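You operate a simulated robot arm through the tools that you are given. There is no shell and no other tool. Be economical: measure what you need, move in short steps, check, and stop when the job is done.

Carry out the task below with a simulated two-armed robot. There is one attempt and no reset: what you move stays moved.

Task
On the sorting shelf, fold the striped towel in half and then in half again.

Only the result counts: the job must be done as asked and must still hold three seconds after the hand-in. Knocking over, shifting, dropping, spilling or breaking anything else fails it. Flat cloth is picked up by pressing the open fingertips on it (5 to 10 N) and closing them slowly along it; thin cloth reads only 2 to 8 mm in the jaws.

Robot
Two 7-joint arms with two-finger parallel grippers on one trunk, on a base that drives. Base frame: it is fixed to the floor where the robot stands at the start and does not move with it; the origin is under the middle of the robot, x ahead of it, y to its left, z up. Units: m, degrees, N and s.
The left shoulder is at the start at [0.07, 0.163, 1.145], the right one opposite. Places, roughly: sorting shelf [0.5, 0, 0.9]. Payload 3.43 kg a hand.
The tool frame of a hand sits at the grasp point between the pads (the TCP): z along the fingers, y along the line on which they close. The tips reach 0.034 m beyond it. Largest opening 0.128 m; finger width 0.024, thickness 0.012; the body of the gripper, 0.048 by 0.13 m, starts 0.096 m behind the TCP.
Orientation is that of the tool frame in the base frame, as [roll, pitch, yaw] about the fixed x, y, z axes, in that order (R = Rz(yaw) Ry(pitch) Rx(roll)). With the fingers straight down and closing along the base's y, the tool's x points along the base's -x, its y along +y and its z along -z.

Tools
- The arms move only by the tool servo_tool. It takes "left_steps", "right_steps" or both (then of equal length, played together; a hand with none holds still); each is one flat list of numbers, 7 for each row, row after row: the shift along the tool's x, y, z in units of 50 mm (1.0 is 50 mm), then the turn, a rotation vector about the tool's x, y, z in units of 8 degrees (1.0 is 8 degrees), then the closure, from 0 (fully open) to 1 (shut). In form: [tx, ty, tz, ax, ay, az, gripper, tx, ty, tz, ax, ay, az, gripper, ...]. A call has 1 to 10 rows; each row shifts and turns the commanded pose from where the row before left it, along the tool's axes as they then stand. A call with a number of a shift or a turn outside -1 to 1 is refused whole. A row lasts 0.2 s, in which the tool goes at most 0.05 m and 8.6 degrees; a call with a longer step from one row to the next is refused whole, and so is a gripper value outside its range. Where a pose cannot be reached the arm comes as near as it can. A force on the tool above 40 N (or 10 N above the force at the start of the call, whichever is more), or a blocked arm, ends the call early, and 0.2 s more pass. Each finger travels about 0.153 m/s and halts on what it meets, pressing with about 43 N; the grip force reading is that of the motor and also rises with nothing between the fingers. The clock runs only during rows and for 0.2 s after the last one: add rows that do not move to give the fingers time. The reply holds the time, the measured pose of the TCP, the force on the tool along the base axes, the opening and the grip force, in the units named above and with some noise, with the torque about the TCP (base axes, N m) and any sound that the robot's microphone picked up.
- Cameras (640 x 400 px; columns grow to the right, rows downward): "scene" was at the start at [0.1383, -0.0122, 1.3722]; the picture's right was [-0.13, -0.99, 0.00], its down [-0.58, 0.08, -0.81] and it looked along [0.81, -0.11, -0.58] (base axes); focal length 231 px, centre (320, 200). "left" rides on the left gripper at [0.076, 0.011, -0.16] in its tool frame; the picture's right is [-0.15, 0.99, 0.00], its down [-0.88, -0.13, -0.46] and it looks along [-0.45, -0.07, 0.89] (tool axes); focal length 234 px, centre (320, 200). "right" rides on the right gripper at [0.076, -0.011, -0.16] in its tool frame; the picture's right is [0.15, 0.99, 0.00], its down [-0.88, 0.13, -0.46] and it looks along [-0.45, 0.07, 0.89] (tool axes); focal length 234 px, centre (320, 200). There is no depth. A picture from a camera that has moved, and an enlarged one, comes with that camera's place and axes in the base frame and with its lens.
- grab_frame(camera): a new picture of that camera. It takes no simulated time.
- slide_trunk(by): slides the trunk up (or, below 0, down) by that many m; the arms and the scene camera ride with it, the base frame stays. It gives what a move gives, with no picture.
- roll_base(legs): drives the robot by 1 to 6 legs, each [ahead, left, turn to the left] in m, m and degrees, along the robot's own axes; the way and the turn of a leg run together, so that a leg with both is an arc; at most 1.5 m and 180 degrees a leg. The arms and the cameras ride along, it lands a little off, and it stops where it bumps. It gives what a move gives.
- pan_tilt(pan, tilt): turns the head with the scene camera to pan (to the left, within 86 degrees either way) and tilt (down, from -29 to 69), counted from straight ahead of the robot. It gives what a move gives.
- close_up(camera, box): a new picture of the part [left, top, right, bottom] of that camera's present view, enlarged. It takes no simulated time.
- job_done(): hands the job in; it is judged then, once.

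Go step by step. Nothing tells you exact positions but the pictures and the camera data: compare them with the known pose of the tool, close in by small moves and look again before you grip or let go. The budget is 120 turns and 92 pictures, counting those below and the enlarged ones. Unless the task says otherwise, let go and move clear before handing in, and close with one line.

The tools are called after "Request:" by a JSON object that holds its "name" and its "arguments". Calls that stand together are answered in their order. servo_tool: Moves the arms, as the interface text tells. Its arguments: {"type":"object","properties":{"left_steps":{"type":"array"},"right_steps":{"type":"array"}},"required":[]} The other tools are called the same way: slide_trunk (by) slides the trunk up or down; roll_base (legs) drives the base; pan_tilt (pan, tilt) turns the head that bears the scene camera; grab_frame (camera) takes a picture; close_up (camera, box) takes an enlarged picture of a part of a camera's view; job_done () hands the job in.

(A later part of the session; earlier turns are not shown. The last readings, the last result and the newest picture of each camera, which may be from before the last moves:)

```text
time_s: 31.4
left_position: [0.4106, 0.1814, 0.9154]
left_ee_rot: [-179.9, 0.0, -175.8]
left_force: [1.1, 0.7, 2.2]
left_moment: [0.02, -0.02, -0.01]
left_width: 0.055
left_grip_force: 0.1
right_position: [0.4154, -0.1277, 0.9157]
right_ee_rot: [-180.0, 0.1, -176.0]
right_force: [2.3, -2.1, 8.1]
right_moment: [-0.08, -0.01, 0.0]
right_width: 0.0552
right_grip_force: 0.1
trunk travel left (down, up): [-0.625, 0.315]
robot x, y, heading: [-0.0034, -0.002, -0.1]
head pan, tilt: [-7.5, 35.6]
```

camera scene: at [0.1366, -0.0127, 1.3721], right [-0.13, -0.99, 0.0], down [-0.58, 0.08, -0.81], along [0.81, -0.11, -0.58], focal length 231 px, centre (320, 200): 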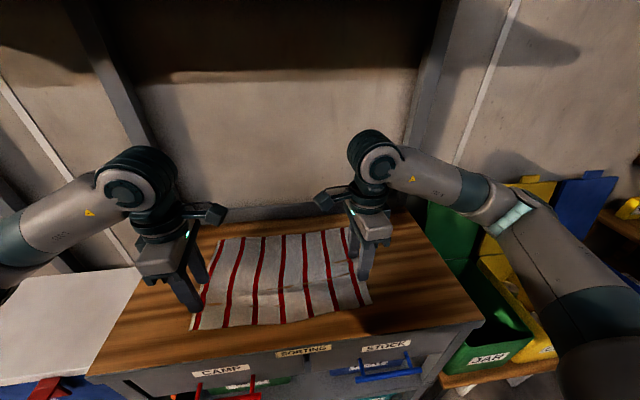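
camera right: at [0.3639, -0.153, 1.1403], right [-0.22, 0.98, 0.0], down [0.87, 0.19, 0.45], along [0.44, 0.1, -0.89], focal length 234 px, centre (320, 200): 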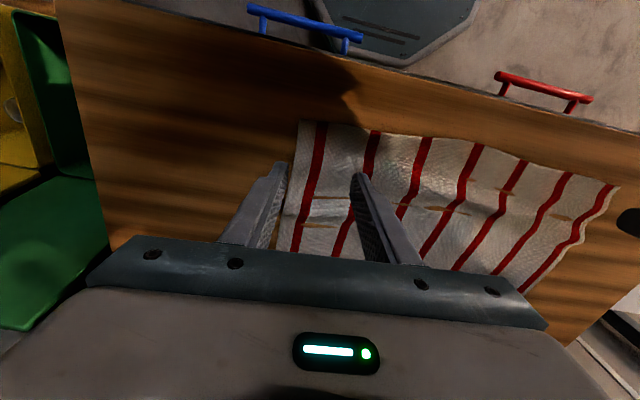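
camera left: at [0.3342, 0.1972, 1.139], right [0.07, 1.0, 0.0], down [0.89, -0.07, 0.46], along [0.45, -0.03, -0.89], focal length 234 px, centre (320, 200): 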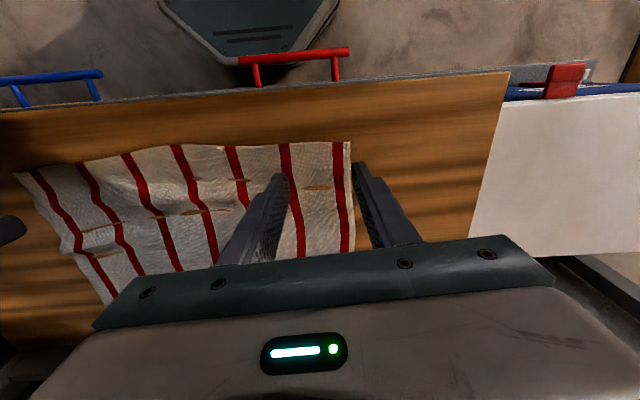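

The right hand presses at 8 N and the left just touches. I'll push the left down slightly and close both slowly to halfway.

Request:
{"name": "servo_tool", "arguments": {"left_steps": [0, 0, 0.015, 0, 0, 0, 0.59, 0, 0, 0, 0, 0, 0, 0.61, 0, 0, 0, 0, 0, 0, 0.63, 0, 0, 0, 0, 0, 0, 0.65, 0, 0, 0, 0, 0, 0, 0.67, 0, 0, 0, 0, 0, 0, 0.69, 0, 0, 0, 0, 0, 0, 0.71, 0, 0, 0, 0, 0, 0, 0.73, 0, 0, 0, 0, 0, 0, 0.75], "right_steps": [0, 0, 0, 0, 0, 0, 0.59, 0, 0, 0, 0, 0, 0, 0.61, 0, 0, 0, 0, 0, 0, 0.63, 0, 0, 0, 0, 0, 0, 0.65, 0, 0, 0, 0, 0, 0, 0.67, 0, 0, 0, 0, 0, 0, 0.69, 0, 0, 0, 0, 0, 0, 0.71, 0, 0, 0, 0, 0, 0, 0.73, 0, 0, 0, 0, 0, 0, 0.75]}}

Request:
{"name": "servo_tool", "arguments": {"left_steps": [0, 0, 0, 0, 0, 0, 0.77, 0, 0, 0, 0, 0, 0, 0.79, 0, 0, 0, 0, 0, 0, 0.815, 0, 0, 0, 0, 0, 0, 0.84, 0, 0, 0, 0, 0, 0, 0.865, 0, 0, 0, 0, 0, 0, 0.89, 0, 0, 0, 0, 0, 0, 0.92, 0, 0, 0, 0, 0, 0, 0.95, 0, 0, 0, 0, 0, 0, 1, 0, 0, 0, 0, 0, 0, 1], "right_steps": [0, 0, 0, 0, 0, 0, 0.77, 0, 0, 0, 0, 0, 0, 0.79, 0, 0, 0, 0, 0, 0, 0.815, 0, 0, 0, 0, 0, 0, 0.84, 0, 0, 0, 0, 0, 0, 0.865, 0, 0, 0, 0, 0, 0, 0.89, 0, 0, 0, 0, 0, 0, 0.92, 0, 0, 0, 0, 0, 0, 0.95, 0, 0, 0, 0, 0, 0, 1, 0, 0, 0, 0, 0, 0, 1]}}

Request:
{"name": "close_up", "arguments": {"camera": "left", "box": [200, 60, 480, 235]}}

Request:
{"name": "close_up", "arguments": {"camera": "right", "box": [180, 60, 460, 235]}}

```text
time_s: 33.4
left_position: [0.4085, 0.1807, 0.9151]
left_ee_rot: [-180.0, 0.1, -175.8]
left_force: [-0.2, -0.8, 18.5]
left_moment: [0.01, 0.04, 0.0]
left_width: 0.0298
left_grip_force: 0.1
right_position: [0.413, -0.1285, 0.9169]
right_ee_rot: [180.0, 0.0, -176.0]
right_force: [0.3, 0.9, 5.4]
right_moment: [-0.03, 0.0, 0.02]
right_width: 0.0313
right_grip_force: 0.2
trunk travel left (down, up): [-0.625, 0.315]
robot x, y, heading: [0.0006, -0.0004, -0.1]
head pan, tilt: [-7.5, 35.6]
```

```text
time_s: 35.6
left_position: [0.4087, 0.1817, 0.9166]
left_ee_rot: [-179.9, 0.1, -175.8]
left_force: [1.6, 0.3, 14.8]
left_moment: [-0.05, -0.03, 0.0]
left_width: 0.0
left_grip_force: 33.4
right_position: [0.4129, -0.1289, 0.9162]
right_ee_rot: [180.0, 0.1, -176.1]
right_force: [3.4, -1.5, 23.6]
right_moment: [0.03, -0.08, -0.03]
right_width: 0.0001
right_grip_force: 32.8
trunk travel left (down, up): [-0.625, 0.315]
robot x, y, heading: [-0.0011, 0.0007, 0.2]
head pan, tilt: [-7.5, 35.6]
```

```text
2.29 times, centred on (340, 148) of left
camera zoom: at [0.3312, 0.1875, 1.0747], right [0.07, 1.0, 0.0], down [0.89, -0.07, 0.46], along [0.46, -0.03, -0.89], focal length 535 px, centre (274, 320)
```

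zoom: 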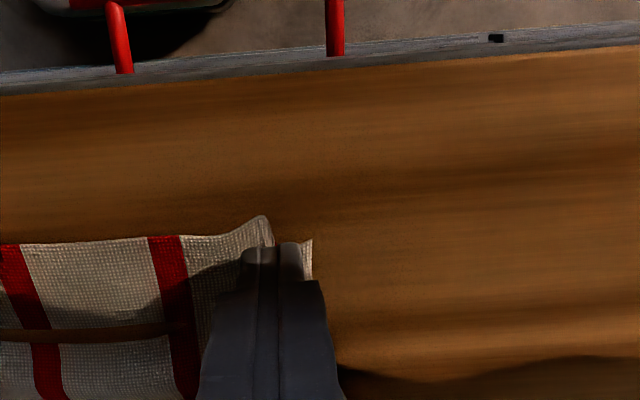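

```text
2.29 times, centred on (320, 148) of right
camera zoom: at [0.3387, -0.1433, 1.0758], right [-0.21, 0.98, 0.0], down [0.87, 0.19, 0.46], along [0.45, 0.1, -0.89], focal length 535 px, centre (320, 320)
```

zoom: 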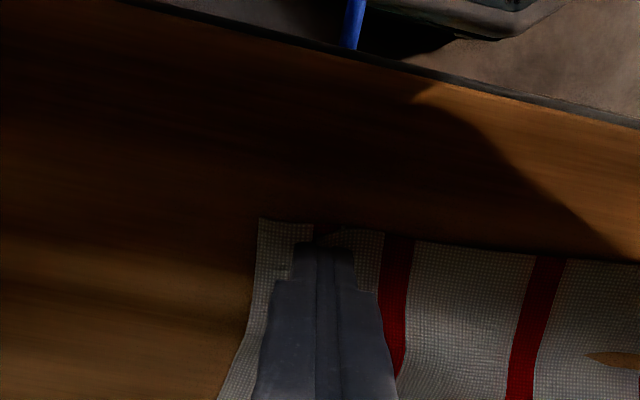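

The widths read 0, though a stripe seems swallowed between the pads. I'll lift 3 cm to check.

Request:
{"name": "servo_tool", "arguments": {"left_steps": [0, 0, -0.3, 0, 0, 0, 1, 0, 0, -0.3, 0, 0, 0, 1, 0, 0, 0, 0, 0, 0, 1], "right_steps": [0, 0, -0.3, 0, 0, 0, 1, 0, 0, -0.3, 0, 0, 0, 1, 0, 0, 0, 0, 0, 0, 1]}}

Request:
{"name": "close_up", "arguments": {"camera": "scene", "box": [150, 200, 400, 350]}}

```text
time_s: 36.4
left_position: [0.4093, 0.1813, 0.9432]
left_ee_rot: [-179.9, -0.1, -175.9]
left_force: [0.4, -0.4, 0.0]
left_moment: [-0.01, 0.01, -0.02]
left_width: 0.0
left_grip_force: 33.1
right_position: [0.4142, -0.1287, 0.945]
right_ee_rot: [-179.9, 0.0, -176.0]
right_force: [-0.2, -0.3, 0.6]
right_moment: [-0.01, 0.01, -0.02]
right_width: 0.0
right_grip_force: 32.8
trunk travel left (down, up): [-0.625, 0.315]
robot x, y, heading: [0.0009, -0.0037, 0.2]
head pan, tilt: [-7.5, 35.6]
```

```text
2.56 times, centred on (275, 275) of scene
camera zoom: at [0.1387, -0.0121, 1.3721], right [-0.13, -0.99, 0.0], down [-0.58, 0.08, -0.81], along [0.81, -0.11, -0.58], focal length 591 px, centre (435, 8)
```

zoom: 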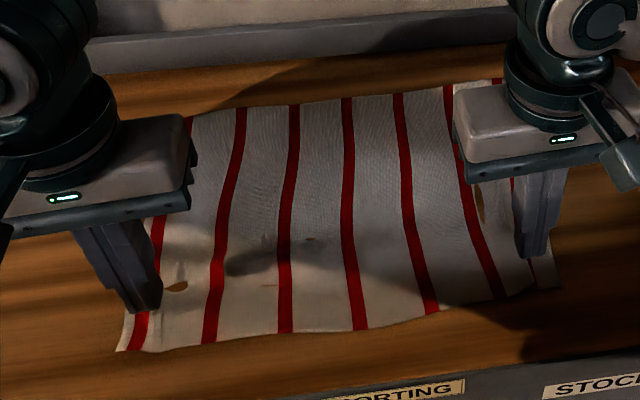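

That was a miss: the bunch escaped at the free edge. I'll retry about 12 mm further in from the edge, with a wider opening and about 5 N, after locating the edge again.

Request:
{"name": "servo_tool", "arguments": {"left_steps": [0, 0, -0.4, 0, 0, 0, 0.8, 0, 0, 0, 0, 0, 0, 0.6, 0, 0, 0, 0, 0, 0, 0.45], "right_steps": [0, 0, -0.4, 0, 0, 0, 0.8, 0, 0, 0, 0, 0, 0, 0.6, 0, 0, 0, 0, 0, 0, 0.45]}}

Request:
{"name": "grab_frame", "arguments": {"camera": "left"}}

Request:
{"name": "grab_frame", "arguments": {"camera": "right"}}

```text
time_s: 37.2
left_position: [0.4123, 0.1827, 0.9645]
left_ee_rot: [-179.9, 0.0, -175.8]
left_force: [0.4, 0.2, -0.1]
left_moment: [0.0, 0.01, 0.01]
left_width: 0.0703
left_grip_force: 0.2
right_position: [0.4166, -0.1279, 0.9658]
right_ee_rot: [-180.0, 0.0, -176.0]
right_force: [0.0, -1.0, -0.8]
right_moment: [0.03, -0.01, -0.01]
right_width: 0.0705
right_grip_force: 0.0
trunk travel left (down, up): [-0.625, 0.315]
robot x, y, heading: [0.0016, 0.0003, -0.3]
head pan, tilt: [-7.5, 35.6]
```

```text
62 pictures are left
camera left: at [0.3355, 0.1886, 1.1241], right [0.07, 1.0, 0.0], down [0.89, -0.07, 0.46], along [0.45, -0.03, -0.89], focal length 234 px, centre (320, 200)
```

left: 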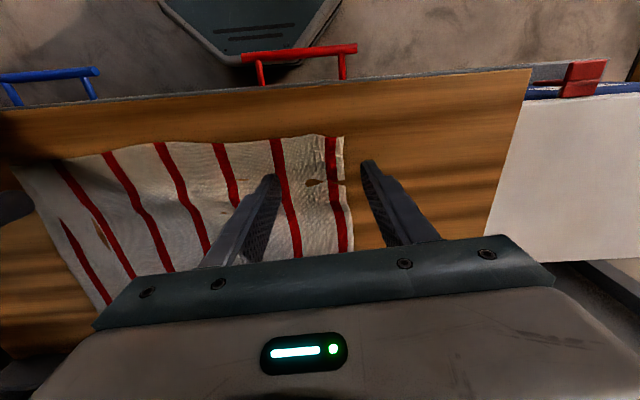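

```text
61 pictures are left
camera right: at [0.3416, -0.1438, 1.1262], right [-0.21, 0.98, 0.0], down [0.87, 0.19, 0.46], along [0.45, 0.1, -0.89], focal length 234 px, centre (320, 200)
```

right: 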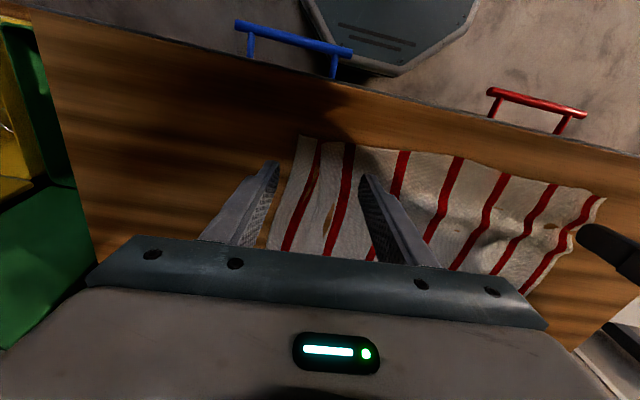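

The corners are now at (0.386, 0.209) and (0.395, -0.151). I'll set both hands 22 mm inside the edge and 45 mm in from the sides, then go down.

Request:
{"name": "servo_tool", "arguments": {"left_steps": [0.086, -0.355, 0, 0, 0, 0, 0.45, 0, 0, 0.45, 0, 0, 0, 0.45, 0, 0, 0.45, 0, 0, 0, 0.45, 0, 0, 0.05, 0, 0, 0, 0.45, 0, 0, 0, 0, 0, 0, 0.45], "right_steps": [-0.04, 0.44, 0, 0, 0, 0, 0.45, 0, 0, 0.45, 0, 0, 0, 0.45, 0, 0, 0.45, 0, 0, 0, 0.45, 0, 0, 0.06, 0, 0, 0, 0.45, 0, 0, 0, 0, 0, 0, 0.45]}}

Request:
{"name": "close_up", "arguments": {"camera": "left", "box": [200, 60, 480, 235]}}

Request:
{"name": "close_up", "arguments": {"camera": "right", "box": [180, 60, 460, 235]}}

```text
time_s: 38.4
left_position: [0.4084, 0.164, 0.9164]
left_ee_rot: [180.0, 0.0, -175.9]
left_force: [0.5, 0.2, -0.1]
left_moment: [-0.01, 0.02, 0.04]
left_width: 0.0704
left_grip_force: 0.0
right_position: [0.4149, -0.1069, 0.9163]
right_ee_rot: [180.0, 0.0, -176.0]
right_force: [0.3, 0.3, -0.3]
right_moment: [0.02, -0.03, 0.0]
right_width: 0.0705
right_grip_force: 0.1
trunk travel left (down, up): [-0.625, 0.315]
robot x, y, heading: [-0.0008, 0.0013, -0.2]
head pan, tilt: [-7.5, 35.6]
```

```text
2.29 times, centred on (340, 148) of left
camera zoom: at [0.3306, 0.1703, 1.0759], right [0.07, 1.0, 0.0], down [0.89, -0.07, 0.46], along [0.45, -0.03, -0.89], focal length 535 px, centre (274, 320)
```

zoom: 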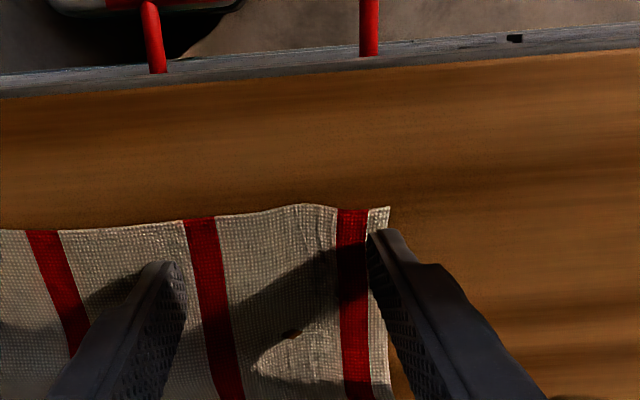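

```text
2.29 times, centred on (320, 148) of right
camera zoom: at [0.3402, -0.1214, 1.0767], right [-0.22, 0.98, 0.0], down [0.87, 0.19, 0.46], along [0.44, 0.1, -0.89], focal length 535 px, centre (320, 320)
```

zoom: 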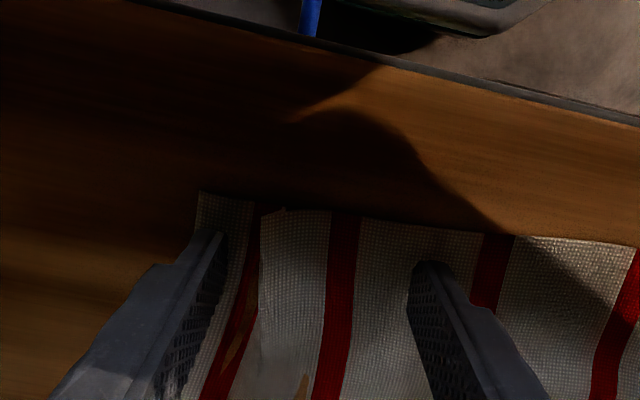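

The placement is good. I'll press to about 5–8 N.

Request:
{"name": "servo_tool", "arguments": {"left_steps": [0, -0.08, 0.02, 0, 0, 0, 0.45, 0, 0, 0.01, 0, 0, 0, 0.45, 0, 0, 0, 0, 0, 0, 0.45], "right_steps": [0, 0, 0.02, 0, 0, 0, 0.45, 0, 0, 0.01, 0, 0, 0, 0.45, 0, 0, 0, 0, 0, 0, 0.45]}}

```text
time_s: 39.2
left_position: [0.4079, 0.1598, 0.916]
left_ee_rot: [-180.0, 0.2, -175.8]
left_force: [4.0, 4.5, 22.2]
left_moment: [0.14, 0.01, -0.04]
left_width: 0.0703
left_grip_force: 0.0
right_position: [0.4138, -0.1053, 0.9156]
right_ee_rot: [180.0, 0.1, -175.9]
right_force: [0.1, -0.6, 1.5]
right_moment: [-0.06, -0.04, -0.01]
right_width: 0.0705
right_grip_force: 0.1
trunk travel left (down, up): [-0.625, 0.315]
robot x, y, heading: [0.001, -0.0018, 0.3]
head pan, tilt: [-7.5, 35.6]
```

Request:
{"name": "servo_tool", "arguments": {"left_steps": [0, 0, -0.02, 0, 0, 0, 0.45, 0, 0, 0, 0, 0, 0, 0.45], "right_steps": [0, 0, 0.01, 0, 0, 0, 0.45, 0, 0, 0, 0, 0, 0, 0.45]}}

```text
time_s: 39.8
left_position: [0.4062, 0.1605, 0.9146]
left_ee_rot: [-180.0, 0.0, -175.8]
left_force: [1.1, -0.4, 4.2]
left_moment: [-0.01, -0.02, -0.01]
left_width: 0.0705
left_grip_force: 0.1
right_position: [0.4146, -0.1042, 0.9157]
right_ee_rot: [-180.0, 0.1, -176.0]
right_force: [-1.9, 0.9, 9.4]
right_moment: [-0.05, 0.04, -0.04]
right_width: 0.0704
right_grip_force: 0.0
trunk travel left (down, up): [-0.625, 0.315]
robot x, y, heading: [-0.0008, -0.0006, 0.1]
head pan, tilt: [-7.5, 35.6]
```

The forces are 4 N and 9 N. I'll close in two slow stages, with a look in between.

Request:
{"name": "servo_tool", "arguments": {"left_steps": [0, 0, 0.004, 0, 0, 0, 0.48, 0, 0, 0, 0, 0, 0, 0.51, 0, 0, 0, 0, 0, 0, 0.54, 0, 0, 0, 0, 0, 0, 0.57, 0, 0, 0, 0, 0, 0, 0.6, 0, 0, 0, 0, 0, 0, 0.63, 0, 0, 0, 0, 0, 0, 0.66, 0, 0, 0, 0, 0, 0, 0.69, 0, 0, 0, 0, 0, 0, 0.72, 0, 0, 0, 0, 0, 0, 0.75], "right_steps": [0, 0, -0.003, 0, 0, 0, 0.48, 0, 0, 0, 0, 0, 0, 0.51, 0, 0, 0, 0, 0, 0, 0.54, 0, 0, 0, 0, 0, 0, 0.57, 0, 0, 0, 0, 0, 0, 0.6, 0, 0, 0, 0, 0, 0, 0.63, 0, 0, 0, 0, 0, 0, 0.66, 0, 0, 0, 0, 0, 0, 0.69, 0, 0, 0, 0, 0, 0, 0.72, 0, 0, 0, 0, 0, 0, 0.75]}}

Request:
{"name": "close_up", "arguments": {"camera": "left", "box": [200, 60, 480, 235]}}

Request:
{"name": "close_up", "arguments": {"camera": "right", "box": [180, 60, 460, 235]}}

```text
time_s: 42.0
left_position: [0.406, 0.1607, 0.9166]
left_ee_rot: [179.9, 0.1, -175.8]
left_force: [0.2, -0.4, 0.3]
left_moment: [0.0, 0.03, 0.04]
left_width: 0.0321
left_grip_force: 0.0
right_position: [0.4148, -0.107, 0.9157]
right_ee_rot: [179.9, 0.1, -175.9]
right_force: [-0.4, -0.2, 18.6]
right_moment: [-0.02, -0.03, 0.0]
right_width: 0.0296
right_grip_force: 0.1
trunk travel left (down, up): [-0.625, 0.315]
robot x, y, heading: [-0.0016, 0.0013, -0.1]
head pan, tilt: [-7.5, 35.6]
```

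```text
2.29 times, centred on (340, 148) of left
camera zoom: at [0.3291, 0.1665, 1.0757], right [0.07, 1.0, 0.0], down [0.89, -0.07, 0.46], along [0.46, -0.03, -0.89], focal length 535 px, centre (274, 320)
```

zoom: 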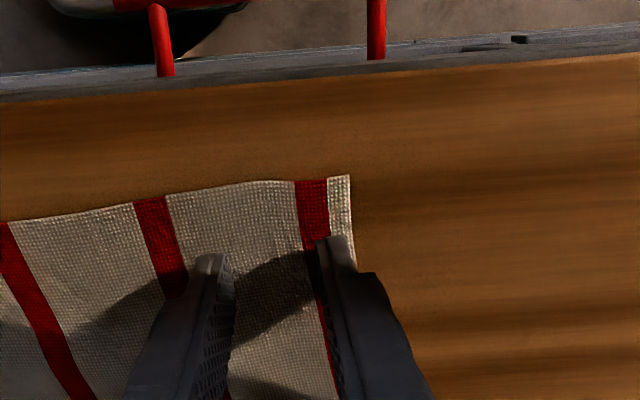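

```text
2.29 times, centred on (320, 148) of right
camera zoom: at [0.34, -0.1207, 1.0751], right [-0.22, 0.98, 0.0], down [0.87, 0.19, 0.46], along [0.45, 0.1, -0.89], focal length 535 px, centre (320, 320)
```

zoom: 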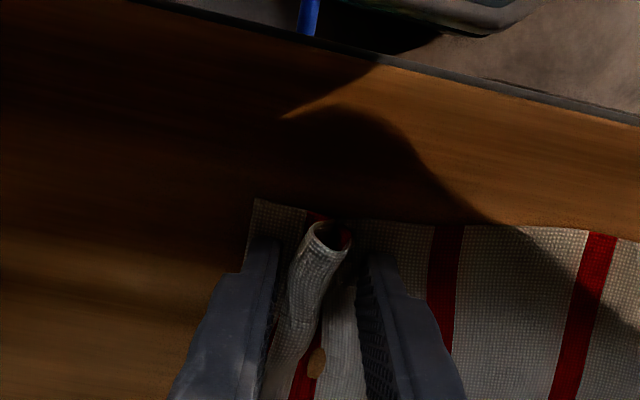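

The right hand has a good ridge, but the left slid without buckling. I'll finish closing the right while the left lifts, reopens and repositions inward.

Request:
{"name": "servo_tool", "arguments": {"left_steps": [0, 0, -0.2, 0, 0, 0, 0.7, 0.19, -0.43, 0, 0, 0, 0, 0.6, 0, 0, 0, 0, 0, 0, 0.5, 0, 0, 0, 0, 0, 0, 0.45, 0, 0, 0.1, 0, 0, 0, 0.45, 0, 0, 0.09, 0, 0, 0, 0.45, 0, 0, 0, 0, 0, 0, 0.45, 0, 0, 0, 0, 0, 0, 0.45, 0, 0, 0, 0, 0, 0, 0.45, 0, 0, 0, 0, 0, 0, 0.45], "right_steps": [0, 0, -0.008, 0, 0, 0, 0.77, 0, 0, 0, 0, 0, 0, 0.8, 0, 0, 0, 0, 0, 0, 0.83, 0, 0, 0, 0, 0, 0, 0.86, 0, 0, 0, 0, 0, 0, 0.89, 0, 0, 0, 0, 0, 0, 0.92, 0, 0, 0, 0, 0, 0, 0.95, 0, 0, 0, 0, 0, 0, 0.98, 0, 0, 0, 0, 0, 0, 1, 0, 0, 0, 0, 0, 0, 1]}}

Request:
{"name": "close_up", "arguments": {"camera": "left", "box": [200, 60, 480, 235]}}

```text
time_s: 44.2
left_position: [0.3989, 0.1389, 0.9166]
left_ee_rot: [-180.0, 0.1, -175.8]
left_force: [0.5, -0.2, -0.5]
left_moment: [0.03, -0.02, -0.01]
left_width: 0.0708
left_grip_force: 0.1
right_position: [0.4152, -0.1046, 0.9158]
right_ee_rot: [180.0, 0.0, -176.0]
right_force: [0.6, -0.6, 9.0]
right_moment: [-0.04, -0.01, -0.03]
right_width: 0.0027
right_grip_force: 37.3
trunk travel left (down, up): [-0.625, 0.315]
robot x, y, heading: [0.0022, -0.0025, 0.2]
head pan, tilt: [-7.5, 35.6]
```

```text
2.29 times, centred on (340, 148) of left
camera zoom: at [0.322, 0.1441, 1.0758], right [0.07, 1.0, 0.0], down [0.89, -0.07, 0.46], along [0.46, -0.03, -0.89], focal length 535 px, centre (274, 320)
```

zoom: 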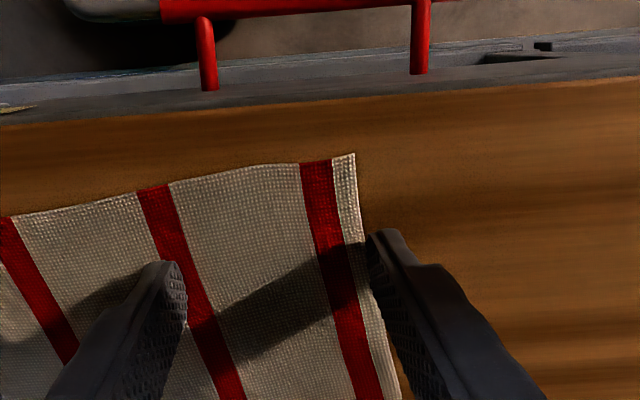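

The right hand holds the cloth (2.7 mm). The left corner has drifted to about (0.36, 0.17), so I'll move the left hand in over the cloth and press.

Request:
{"name": "servo_tool", "arguments": {"left_steps": [0, 0, -0.1, 0, 0, 0, 0.45, 0.15, -0.345, 0, 0, 0, 0, 0.45, 0, 0, 0.1, 0, 0, 0, 0.45, 0, 0, 0.03, 0, 0, 0, 0.45, 0, 0, 0, 0, 0, 0, 0.45]}}

```text
time_s: 45.4
left_position: [0.3926, 0.1186, 0.9157]
left_ee_rot: [-180.0, 0.2, -175.8]
left_force: [-1.0, 3.5, 19.8]
left_moment: [0.2, 0.15, 0.06]
left_width: 0.0707
left_grip_force: 0.0
right_position: [0.4136, -0.1056, 0.9157]
right_ee_rot: [179.9, 0.0, -176.1]
right_force: [0.3, 0.1, 2.1]
right_moment: [0.03, 0.01, -0.02]
right_width: 0.0026
right_grip_force: 37.2
trunk travel left (down, up): [-0.625, 0.315]
robot x, y, heading: [-0.0001, 0.0008, 0.1]
head pan, tilt: [-7.5, 35.6]
```

Request:
{"name": "servo_tool", "arguments": {"left_steps": [0, 0, -0.01, 0, 0, 0, 0.48, 0, 0, 0, 0, 0, 0, 0.51, 0, 0, 0, 0, 0, 0, 0.54, 0, 0, 0, 0, 0, 0, 0.57, 0, 0, 0, 0, 0, 0, 0.6, 0, 0, 0, 0, 0, 0, 0.63, 0, 0, 0, 0, 0, 0, 0.66]}}

Request:
{"name": "close_up", "arguments": {"camera": "left", "box": [200, 60, 480, 235]}}

```text
time_s: 47.0
left_position: [0.3914, 0.1193, 0.9143]
left_ee_rot: [179.9, 0.3, -175.8]
left_force: [-0.3, -2.4, 16.9]
left_moment: [0.05, 0.02, 0.0]
left_width: 0.0421
left_grip_force: 0.0
right_position: [0.4144, -0.1051, 0.9155]
right_ee_rot: [179.9, 0.1, -176.0]
right_force: [-0.8, 1.9, 2.2]
right_moment: [0.07, 0.02, -0.08]
right_width: 0.0027
right_grip_force: 38.0
trunk travel left (down, up): [-0.625, 0.315]
robot x, y, heading: [-0.0018, 0.0005, -0.1]
head pan, tilt: [-7.5, 35.6]
```

```text
2.29 times, centred on (340, 148) of left
camera zoom: at [0.3145, 0.1254, 1.0747], right [0.07, 1.0, 0.0], down [0.89, -0.07, 0.46], along [0.46, -0.03, -0.89], focal length 535 px, centre (274, 320)
```

zoom: 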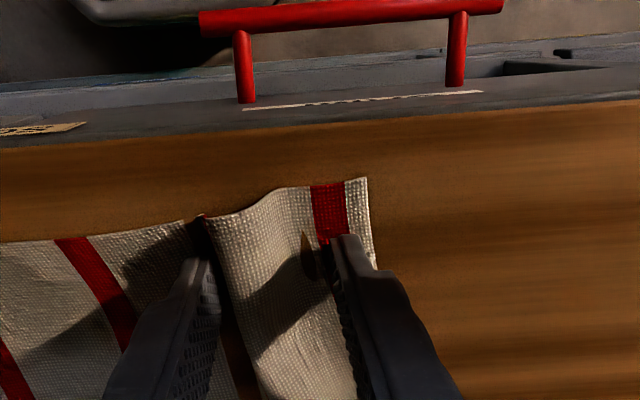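

A ridge is forming between the left fingers, so I'll continue to close.

Request:
{"name": "servo_tool", "arguments": {"left_steps": [0, 0, -0.006, 0, 0, 0, 0.69, 0, 0, 0, 0, 0, 0, 0.72, 0, 0, 0, 0, 0, 0, 0.75, 0, 0, 0, 0, 0, 0, 0.78, 0, 0, 0, 0, 0, 0, 0.82, 0, 0, 0, 0, 0, 0, 0.86, 0, 0, 0, 0, 0, 0, 0.9, 0, 0, 0, 0, 0, 0, 0.95, 0, 0, 0, 0, 0, 0, 1, 0, 0, 0, 0, 0, 0, 1]}}

Request:
{"name": "close_up", "arguments": {"camera": "left", "box": [200, 60, 480, 235]}}

Request:
{"name": "grab_frame", "arguments": {"camera": "scene"}}

```text
time_s: 49.2
left_position: [0.3926, 0.1204, 0.9163]
left_ee_rot: [179.9, 0.0, -175.7]
left_force: [-0.6, -1.6, 1.9]
left_moment: [-0.06, 0.05, 0.07]
left_width: 0.0023
left_grip_force: 37.0
right_position: [0.4137, -0.1058, 0.915]
right_ee_rot: [180.0, 0.0, -176.0]
right_force: [-1.6, 0.8, 6.6]
right_moment: [0.06, 0.06, -0.07]
right_width: 0.0028
right_grip_force: 37.4
trunk travel left (down, up): [-0.625, 0.315]
robot x, y, heading: [0.0008, 0.0005, 0.1]
head pan, tilt: [-7.5, 35.6]
```

```text
2.29 times, centred on (340, 148) of left
camera zoom: at [0.3151, 0.1258, 1.075], right [0.07, 1.0, 0.0], down [0.89, -0.07, 0.46], along [0.46, -0.03, -0.89], focal length 535 px, centre (274, 320)
```

zoom: 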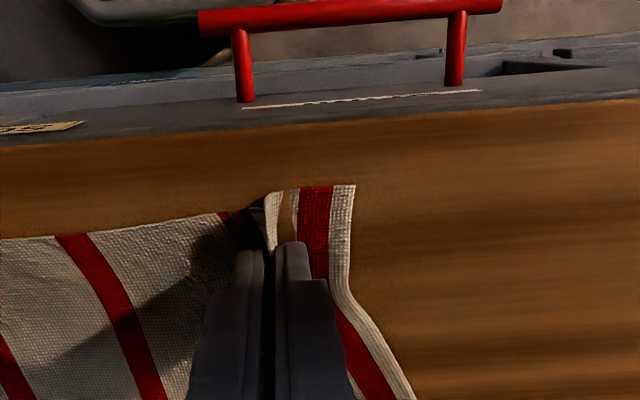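

```text
53 pictures are left
camera scene: at [0.1374, -0.0122, 1.3723], right [-0.13, -0.99, 0.0], down [-0.58, 0.08, -0.81], along [0.81, -0.11, -0.58], focal length 231 px, centre (320, 200)
```

scene: 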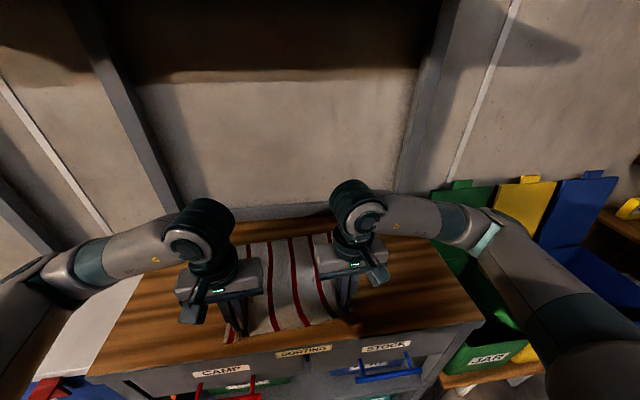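

Both hands hold the cloth (2.3 and 2.8 mm). I'll lift 6 cm, move slightly forward and spread the hands a little to take out the slack.

Request:
{"name": "servo_tool", "arguments": {"left_steps": [0, 0, -0.3, 0, 0, 0, 1, 0, 0, -0.3, 0, 0, 0, 1, -0.3, 0.2, -0.3, 0, 0, 0, 1, -0.3, 0.2, -0.3, 0, 0, 0, 1, 0, 0, 0, 0, 0, 0, 1], "right_steps": [0, 0, -0.3, 0, 0, 0, 1, 0, 0, -0.3, 0, 0, 0, 1, -0.3, -0.2, -0.3, 0, 0, 0, 1, -0.3, -0.2, -0.3, 0, 0, 0, 1, 0, 0, 0, 0, 0, 0, 1]}}

Request:
{"name": "grab_frame", "arguments": {"camera": "scene"}}

```text
time_s: 50.2
left_position: [0.4153, 0.1303, 0.9701]
left_ee_rot: [-178.9, 0.2, -175.9]
left_force: [3.9, -26.9, -0.4]
left_moment: [-0.92, -0.07, 0.2]
left_width: 0.0025
left_grip_force: 37.2
right_position: [0.4391, -0.1131, 0.9711]
right_ee_rot: [178.7, 0.0, -175.7]
right_force: [-2.3, 27.4, 0.3]
right_moment: [0.95, 0.09, -0.15]
right_width: 0.0042
right_grip_force: 39.4
trunk travel left (down, up): [-0.625, 0.315]
robot x, y, heading: [0.0027, 0.0022, -0.1]
head pan, tilt: [-7.5, 35.6]
stopped in row 4 (left hand): the force on the tool passed its limit (the readings are from after the stop); the commanded pose is now the measured one
```

```text
52 pictures are left
camera scene: at [0.1382, -0.012, 1.3722], right [-0.13, -0.99, 0.0], down [-0.58, 0.08, -0.81], along [0.81, -0.11, -0.58], focal length 231 px, centre (320, 200)
```

scene: 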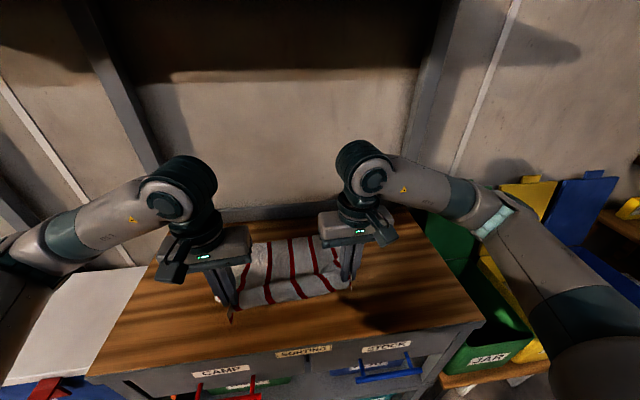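

The cloth is taut at 0.24 m separation. I'll relax 6 mm, raise further and take a closer look.

Request:
{"name": "servo_tool", "arguments": {"left_steps": [0, -0.06, -0.3, 0, 0, 0, 1, 0, 0, -0.4, 0, 0, 0, 1, 0, 0, 0, 0, 0, 0, 1], "right_steps": [0, 0.06, -0.3, 0, 0, 0, 1, 0, 0, -0.4, 0, 0, 0, 1, 0, 0, 0, 0, 0, 0, 1]}}

Request:
{"name": "close_up", "arguments": {"camera": "scene", "box": [140, 190, 420, 365]}}

```text
time_s: 51.0
left_position: [0.4145, 0.1288, 1.0067]
left_ee_rot: [-179.1, 0.0, -175.9]
left_force: [2.0, -21.5, -0.3]
left_moment: [-0.73, -0.07, 0.21]
left_width: 0.0024
left_grip_force: 37.7
right_position: [0.4417, -0.1112, 1.006]
right_ee_rot: [179.1, 0.1, -175.7]
right_force: [-2.4, 22.2, 0.2]
right_moment: [0.8, 0.04, -0.16]
right_width: 0.0042
right_grip_force: 38.4
trunk travel left (down, up): [-0.625, 0.315]
robot x, y, heading: [0.0, 0.0011, 0.0]
head pan, tilt: [-7.5, 35.6]
```

```text
2.29 times, centred on (280, 278) of scene
camera zoom: at [0.1387, -0.0121, 1.3721], right [-0.13, -0.99, 0.0], down [-0.58, 0.08, -0.81], along [0.81, -0.11, -0.58], focal length 528 px, centre (411, 23)
```

zoom: 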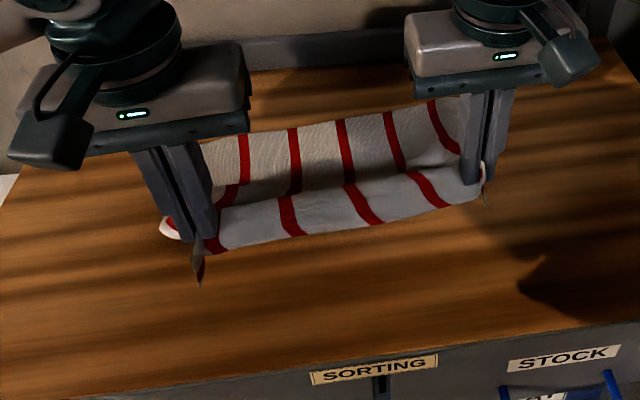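

The fold looks good, with the tails symmetric. The far edge now runs from about (0.65, -0.157) to (0.594, 0.229). I'll carry the near edge forward over it at height, then start down.

Request:
{"name": "servo_tool", "arguments": {"left_steps": [-0.58, 0.018, 0, 0, 0, 0, 1, -0.58, 0.018, 0, 0, 0, 0, 1, -0.58, 0.018, 0, 0, 0, 0, 1, -0.58, 0.018, 0.3, 0, 0, 0, 1, -0.58, 0.018, 0.4, 0, 0, 0, 1, 0, 0, 0, 0, 0, 0, 1], "right_steps": [-0.6, 0.074, 0, 0, 0, 0, 1, -0.6, 0.074, 0, 0, 0, 0, 1, -0.6, 0.074, 0, 0, 0, 0, 1, -0.6, 0.074, 0.3, 0, 0, 0, 1, -0.6, 0.074, 0.4, 0, 0, 0, 1, 0, 0, 0, 0, 0, 0, 1]}}

Request:
{"name": "close_up", "arguments": {"camera": "scene", "box": [140, 190, 420, 365]}}

Request:
{"name": "grab_frame", "arguments": {"camera": "right"}}

```text
time_s: 52.4
left_position: [0.5615, 0.1446, 0.9747]
left_ee_rot: [-179.3, 0.2, -175.9]
left_force: [-0.2, -3.0, -0.4]
left_moment: [-0.11, -0.05, 0.06]
left_width: 0.0023
left_grip_force: 37.0
right_position: [0.5895, -0.0824, 0.9685]
right_ee_rot: [179.3, 0.0, -175.8]
right_force: [0.3, 3.1, 1.6]
right_moment: [0.11, 0.01, -0.06]
right_width: 0.0027
right_grip_force: 37.1
trunk travel left (down, up): [-0.625, 0.315]
robot x, y, heading: [-0.0015, -0.0003, -0.0]
head pan, tilt: [-7.5, 35.6]
```

```text
2.29 times, centred on (280, 278) of scene
camera zoom: at [0.1372, -0.0123, 1.3724], right [-0.13, -0.99, 0.0], down [-0.58, 0.08, -0.81], along [0.81, -0.11, -0.58], focal length 528 px, centre (411, 23)
```

zoom: 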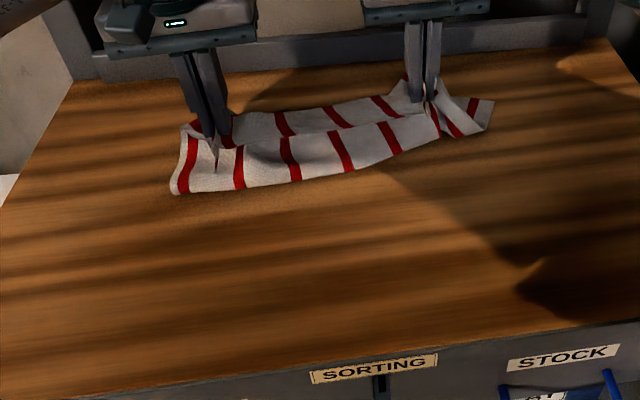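

```text
49 pictures are left
camera right: at [0.5143, -0.1005, 1.1283], right [-0.22, 0.98, 0.01], down [0.87, 0.19, 0.46], along [0.44, 0.11, -0.89], focal length 234 px, centre (320, 200)
```

right: 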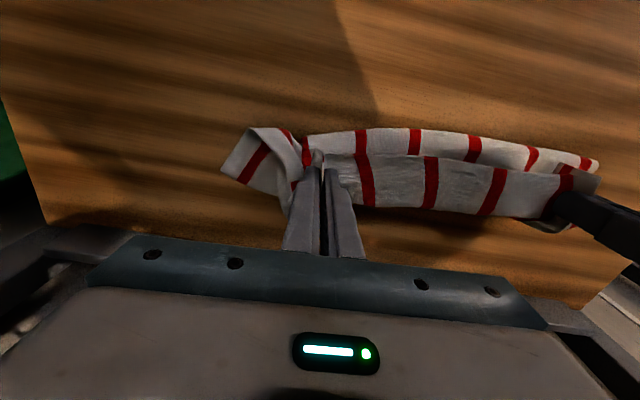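

The front strip is the fold loop and the back strip is the bottom layer, with its far edge at x≈0.64–0.68. I'll move forward to just short of the far edge and lower.

Request:
{"name": "servo_tool", "arguments": {"left_steps": [-0.48, 0, 0.2, 0, 0, 0, 1, -0.48, 0, 0.35, 0, 0, 0, 1, 0, 0, 0.35, 0, 0, 0, 1, 0, 0, 0, 0, 0, 0, 1], "right_steps": [-0.65, 0, 0.2, 0, 0, 0, 1, -0.65, 0, 0.33, 0, 0, 0, 1, 0, 0, 0.3, 0, 0, 0, 1, 0, 0, 0, 0, 0, 0, 1]}}

Request:
{"name": "close_up", "arguments": {"camera": "scene", "box": [180, 190, 400, 327]}}

Request:
{"name": "grab_frame", "arguments": {"camera": "left"}}

```text
time_s: 53.4
left_position: [0.609, 0.1462, 0.9285]
left_ee_rot: [-179.1, 0.3, -175.9]
left_force: [1.2, -4.8, 8.8]
left_moment: [-0.16, 0.03, 0.08]
left_width: 0.0024
left_grip_force: 37.2
right_position: [0.6551, -0.0796, 0.9298]
right_ee_rot: [179.2, 0.0, -175.8]
right_force: [-1.1, 4.3, 0.3]
right_moment: [0.14, -0.02, -0.07]
right_width: 0.0028
right_grip_force: 37.2
trunk travel left (down, up): [-0.625, 0.315]
robot x, y, heading: [0.0025, -0.0027, 0.0]
head pan, tilt: [-7.5, 35.6]
```

```text
2.91 times, centred on (290, 258) of scene
camera zoom: at [0.1376, -0.0125, 1.3724], right [-0.13, -0.99, 0.0], down [-0.58, 0.08, -0.81], along [0.81, -0.11, -0.58], focal length 671 px, centre (407, 30)
```

zoom: 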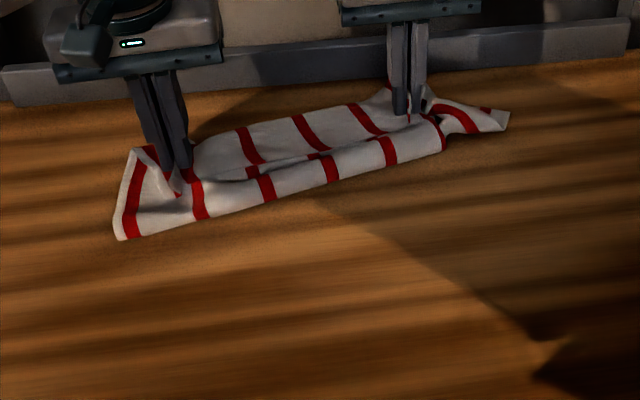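

```text
47 pictures are left
camera left: at [0.5307, 0.1552, 1.0872], right [0.08, 1.0, -0.01], down [0.89, -0.06, 0.46], along [0.46, -0.05, -0.89], focal length 234 px, centre (320, 200)
```

left: 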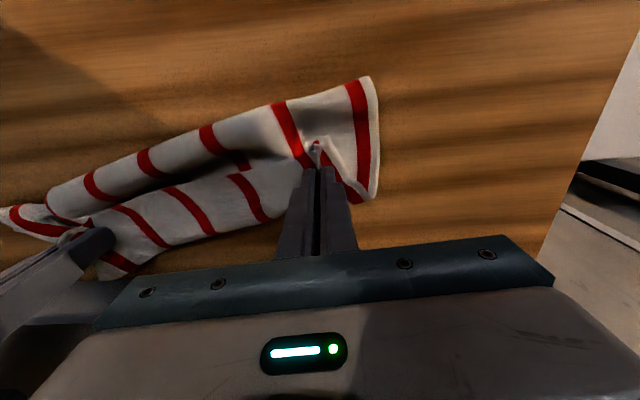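

The towel has rotated about 15°: its far edge now runs from about (0.639, 0.188) to (0.744, -0.188), and the pinch is still short of it. I'll lift, carry past the edge, lower, then draw back so the hanging edge tail flips outward.

Request:
{"name": "servo_tool", "arguments": {"left_steps": [0, 0, -0.6, 0, 0, 0, 1, -0.33, -0.28, 0, 0, 0, 0, 1, -0.33, -0.28, 0, 0, 0, 0, 1, -0.32, -0.27, 0, 0, 0, 0, 1, 0, 0, 0.5, 0, 0, 0, 1, 0, 0, 0, 0, 0, 0, 1], "right_steps": [0, 0, -0.6, 0, 0, 0, 1, -0.43, -0.24, 0, 0, 0, 0, 1, -0.43, -0.23, 0, 0, 0, 0, 1, -0.43, -0.23, 0, 0, 0, 0, 1, 0, 0, 0.5, 0, 0, 0, 1, 0, 0, 0, 0, 0, 0, 1]}}

Request:
{"name": "close_up", "arguments": {"camera": "scene", "box": [180, 190, 400, 327]}}

Request:
{"name": "grab_frame", "arguments": {"camera": "left"}}

```text
time_s: 54.8
left_position: [0.655, 0.11, 0.9352]
left_ee_rot: [-179.1, 0.4, -175.9]
left_force: [0.4, -1.5, -0.5]
left_moment: [-0.04, -0.05, 0.04]
left_width: 0.0023
left_grip_force: 36.5
right_position: [0.7156, -0.1108, 0.9333]
right_ee_rot: [179.3, -0.1, -175.7]
right_force: [-34.8, 2.1, 4.2]
right_moment: [0.02, 0.52, -0.19]
right_width: 0.0029
right_grip_force: 37.3
trunk travel left (down, up): [-0.625, 0.315]
robot x, y, heading: [-0.0011, 0.0, 0.0]
head pan, tilt: [-7.5, 35.6]
```

```text
2.91 times, centred on (290, 258) of scene
camera zoom: at [0.1325, -0.0122, 1.3728], right [-0.13, -0.99, 0.0], down [-0.57, 0.08, -0.82], along [0.81, -0.11, -0.58], focal length 671 px, centre (407, 30)
```

zoom: 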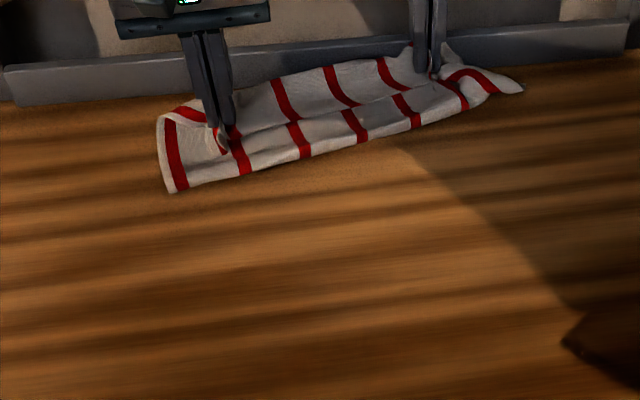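

```text
45 pictures are left
camera left: at [0.577, 0.1175, 1.0931], right [0.08, 1.0, -0.01], down [0.88, -0.06, 0.46], along [0.46, -0.05, -0.89], focal length 234 px, centre (320, 200)
```

left: 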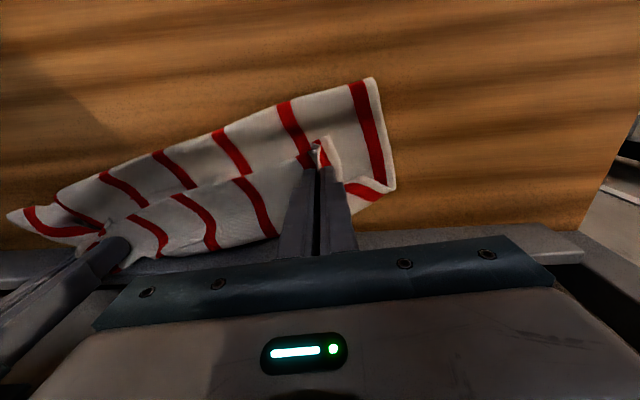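

The whole towel slid forward with the pull, and the right hand touches the rear ledge. I'll lift high, carry the edge back toward the robot until taut to drag and square the towel, and then fold again with a higher, slower arc.

Request:
{"name": "servo_tool", "arguments": {"left_steps": [0.1, 0, -0.5, 0, 0, 0, 1, 0, 0, -0.5, 0, 0, 0, 1, 0, 0, -0.5, 0, 0, 0, 1, 0, 0, -0.5, 0, 0, 0, 1, 0, 0, 0, 0, 0, 0, 1], "right_steps": [0.3, 0, -0.5, 0, 0, 0, 1, 0, 0, -0.5, 0, 0, 0, 1, 0, 0, -0.5, 0, 0, 0, 1, 0, 0, -0.5, 0, 0, 0, 1, 0, 0, 0, 0, 0, 0, 1]}}

Request:
{"name": "servo_tool", "arguments": {"left_steps": [0.48, 0.057, 0, 0, 0, 0, 1, 0.48, 0.057, 0, 0, 0, 0, 1, 0.48, 0.057, 0, 0, 0, 0, 1, 0.48, 0.057, 0, 0, 0, 0, 1, 0.48, 0.057, 0.2, 0, 0, 0, 1, 0.48, 0.057, 0.2, 0, 0, 0, 1, 0.48, 0.057, 0.2, 0, 0, 0, 1, 0.48, 0.057, 0.3, 0, 0, 0, 1, 0.48, 0.057, 0.3, 0, 0, 0, 1, 0.2, 0.057, 0.3, 0, 0, 0, 1], "right_steps": [0.53, 0.057, 0, 0, 0, 0, 1, 0.53, 0.057, 0, 0, 0, 0, 1, 0.53, 0.057, 0, 0, 0, 0, 1, 0.53, 0.057, 0, 0, 0, 0, 1, 0.53, 0.057, 0.2, 0, 0, 0, 1, 0.53, 0.057, 0.2, 0, 0, 0, 1, 0.53, 0.057, 0.2, 0, 0, 0, 1, 0.53, 0.057, 0.3, 0, 0, 0, 1, 0.53, 0.057, 0.3, 0, 0, 0, 1, 0.25, 0.057, 0.3, 0, 0, 0, 1]}}

Request:
{"name": "close_up", "arguments": {"camera": "scene", "box": [140, 190, 420, 365]}}

```text
time_s: 56.0
left_position: [0.6549, 0.1135, 1.0307]
left_ee_rot: [-179.2, 0.0, -175.9]
left_force: [1.4, -4.7, -0.3]
left_moment: [-0.12, -0.02, 0.05]
left_width: 0.0025
left_grip_force: 37.1
right_position: [0.7067, -0.1142, 1.0309]
right_ee_rot: [179.2, 0.0, -175.8]
right_force: [-0.6, 4.8, -0.3]
right_moment: [0.16, 0.09, -0.04]
right_width: 0.0027
right_grip_force: 37.5
trunk travel left (down, up): [-0.625, 0.315]
robot x, y, heading: [0.0001, 0.0026, 0.1]
head pan, tilt: [-7.5, 35.6]
```

```text
time_s: 58.2
left_position: [0.4291, 0.1244, 0.9545]
left_ee_rot: [-179.2, -0.1, -175.9]
left_force: [-0.3, -0.1, 0.8]
left_moment: [0.03, -0.02, 0.0]
left_width: 0.0023
left_grip_force: 37.1
right_position: [0.4531, -0.0968, 0.9596]
right_ee_rot: [179.2, -0.1, -175.7]
right_force: [0.2, 0.4, -0.4]
right_moment: [0.01, -0.03, 0.01]
right_width: 0.0026
right_grip_force: 37.5
trunk travel left (down, up): [-0.625, 0.315]
robot x, y, heading: [0.0003, 0.0017, -0.3]
head pan, tilt: [-7.5, 35.6]
```

```text
2.29 times, centred on (280, 278) of scene
camera zoom: at [0.1387, -0.0119, 1.3722], right [-0.13, -0.99, 0.0], down [-0.58, 0.08, -0.81], along [0.81, -0.11, -0.58], focal length 528 px, centre (411, 23)
```

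zoom: 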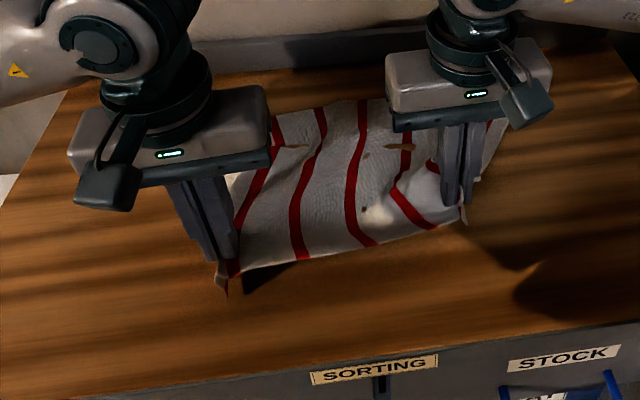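

The towel is unfolded again, with its far edge at x≈0.65. I'll pull back a little more, the right hand further, to take out the slack and skew.

Request:
{"name": "servo_tool", "arguments": {"left_steps": [0.2, 0, 0, 0, 0, 0, 1, 0.2, 0.06, 0, 0, 0, 0, 1, 0.1, 0, 0, 0, 0, 0, 1, 0, 0, 0, 0, 0, 0, 1], "right_steps": [0.3, 0, 0, 0, 0, 0, 1, 0.3, -0.06, 0, 0, 0, 0, 1, 0.3, 0, 0, 0, 0, 0, 1, 0, 0, 0, 0, 0, 0, 1]}}

Request:
{"name": "close_up", "arguments": {"camera": "scene", "box": [140, 190, 420, 365]}}

```text
time_s: 59.2
left_position: [0.402, 0.1254, 0.9554]
left_ee_rot: [-179.1, 0.1, -175.9]
left_force: [-0.1, -3.8, 0.7]
left_moment: [-0.15, 0.02, 0.08]
left_width: 0.0024
left_grip_force: 36.8
right_position: [0.4097, -0.104, 0.9589]
right_ee_rot: [179.2, 0.0, -175.9]
right_force: [-0.3, 3.7, 0.7]
right_moment: [0.12, 0.01, -0.04]
right_width: 0.003
right_grip_force: 38.4
trunk travel left (down, up): [-0.625, 0.315]
robot x, y, heading: [-0.0011, -0.0003, -0.0]
head pan, tilt: [-7.5, 35.6]
```

```text
2.29 times, centred on (280, 278) of scene
camera zoom: at [0.1385, -0.0121, 1.3722], right [-0.13, -0.99, 0.0], down [-0.58, 0.08, -0.81], along [0.81, -0.11, -0.58], focal length 528 px, centre (411, 23)
```

zoom: 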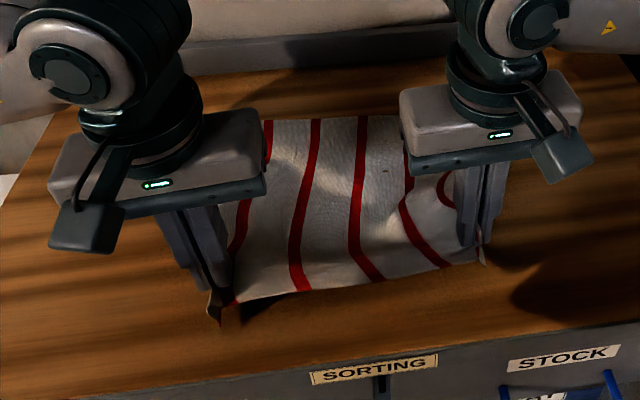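

The towel is now nearly flat and square, with its far edge at x≈0.627. I'll fold with a high, slow arc.

Request:
{"name": "servo_tool", "arguments": {"left_steps": [-0.24, -0.018, -0.3, 0, 0, 0, 1, -0.24, -0.018, -0.3, 0, 0, 0, 1, -0.24, -0.018, -0.3, 0, 0, 0, 1, -0.24, -0.018, -0.3, 0, 0, 0, 1, -0.4, -0.029, -0.1, 0, 0, 0, 1, -0.4, -0.029, -0.1, 0, 0, 0, 1, -0.4, -0.029, -0.1, 0, 0, 0, 1, -0.4, -0.029, 0, 0, 0, 0, 1, -0.4, -0.029, 0, 0, 0, 0, 1, -0.4, -0.029, 0, 0, 0, 0, 1], "right_steps": [-0.24, -0.018, -0.3, 0, 0, 0, 1, -0.24, -0.018, -0.3, 0, 0, 0, 1, -0.24, -0.018, -0.3, 0, 0, 0, 1, -0.24, -0.018, -0.3, 0, 0, 0, 1, -0.4, -0.029, -0.1, 0, 0, 0, 1, -0.4, -0.029, -0.1, 0, 0, 0, 1, -0.4, -0.029, -0.1, 0, 0, 0, 1, -0.4, -0.029, 0, 0, 0, 0, 1, -0.4, -0.029, 0, 0, 0, 0, 1, -0.4, -0.029, 0, 0, 0, 0, 1]}}

Request:
{"name": "close_up", "arguments": {"camera": "scene", "box": [140, 190, 420, 365]}}

```text
time_s: 61.4
left_position: [0.5709, 0.1242, 1.0302]
left_ee_rot: [-179.3, 0.0, -176.0]
left_force: [0.2, -4.4, -0.3]
left_moment: [-0.16, 0.04, 0.05]
left_width: 0.0025
left_grip_force: 36.8
right_position: [0.5778, -0.1057, 1.0321]
right_ee_rot: [179.2, -0.2, -175.8]
right_force: [0.6, 5.0, -0.1]
right_moment: [0.16, 0.01, -0.1]
right_width: 0.0028
right_grip_force: 37.3
trunk travel left (down, up): [-0.625, 0.315]
robot x, y, heading: [0.0009, -0.0032, -0.1]
head pan, tilt: [-7.5, 35.6]
```

```text
2.29 times, centred on (280, 278) of scene
camera zoom: at [0.1393, -0.0122, 1.3721], right [-0.13, -0.99, 0.0], down [-0.58, 0.08, -0.81], along [0.81, -0.11, -0.58], focal length 528 px, centre (411, 23)
```

zoom: 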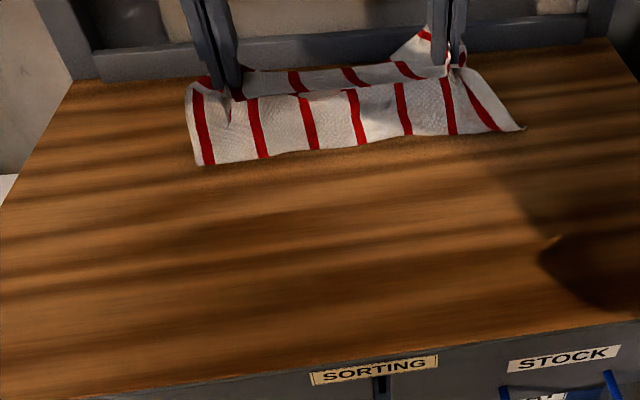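

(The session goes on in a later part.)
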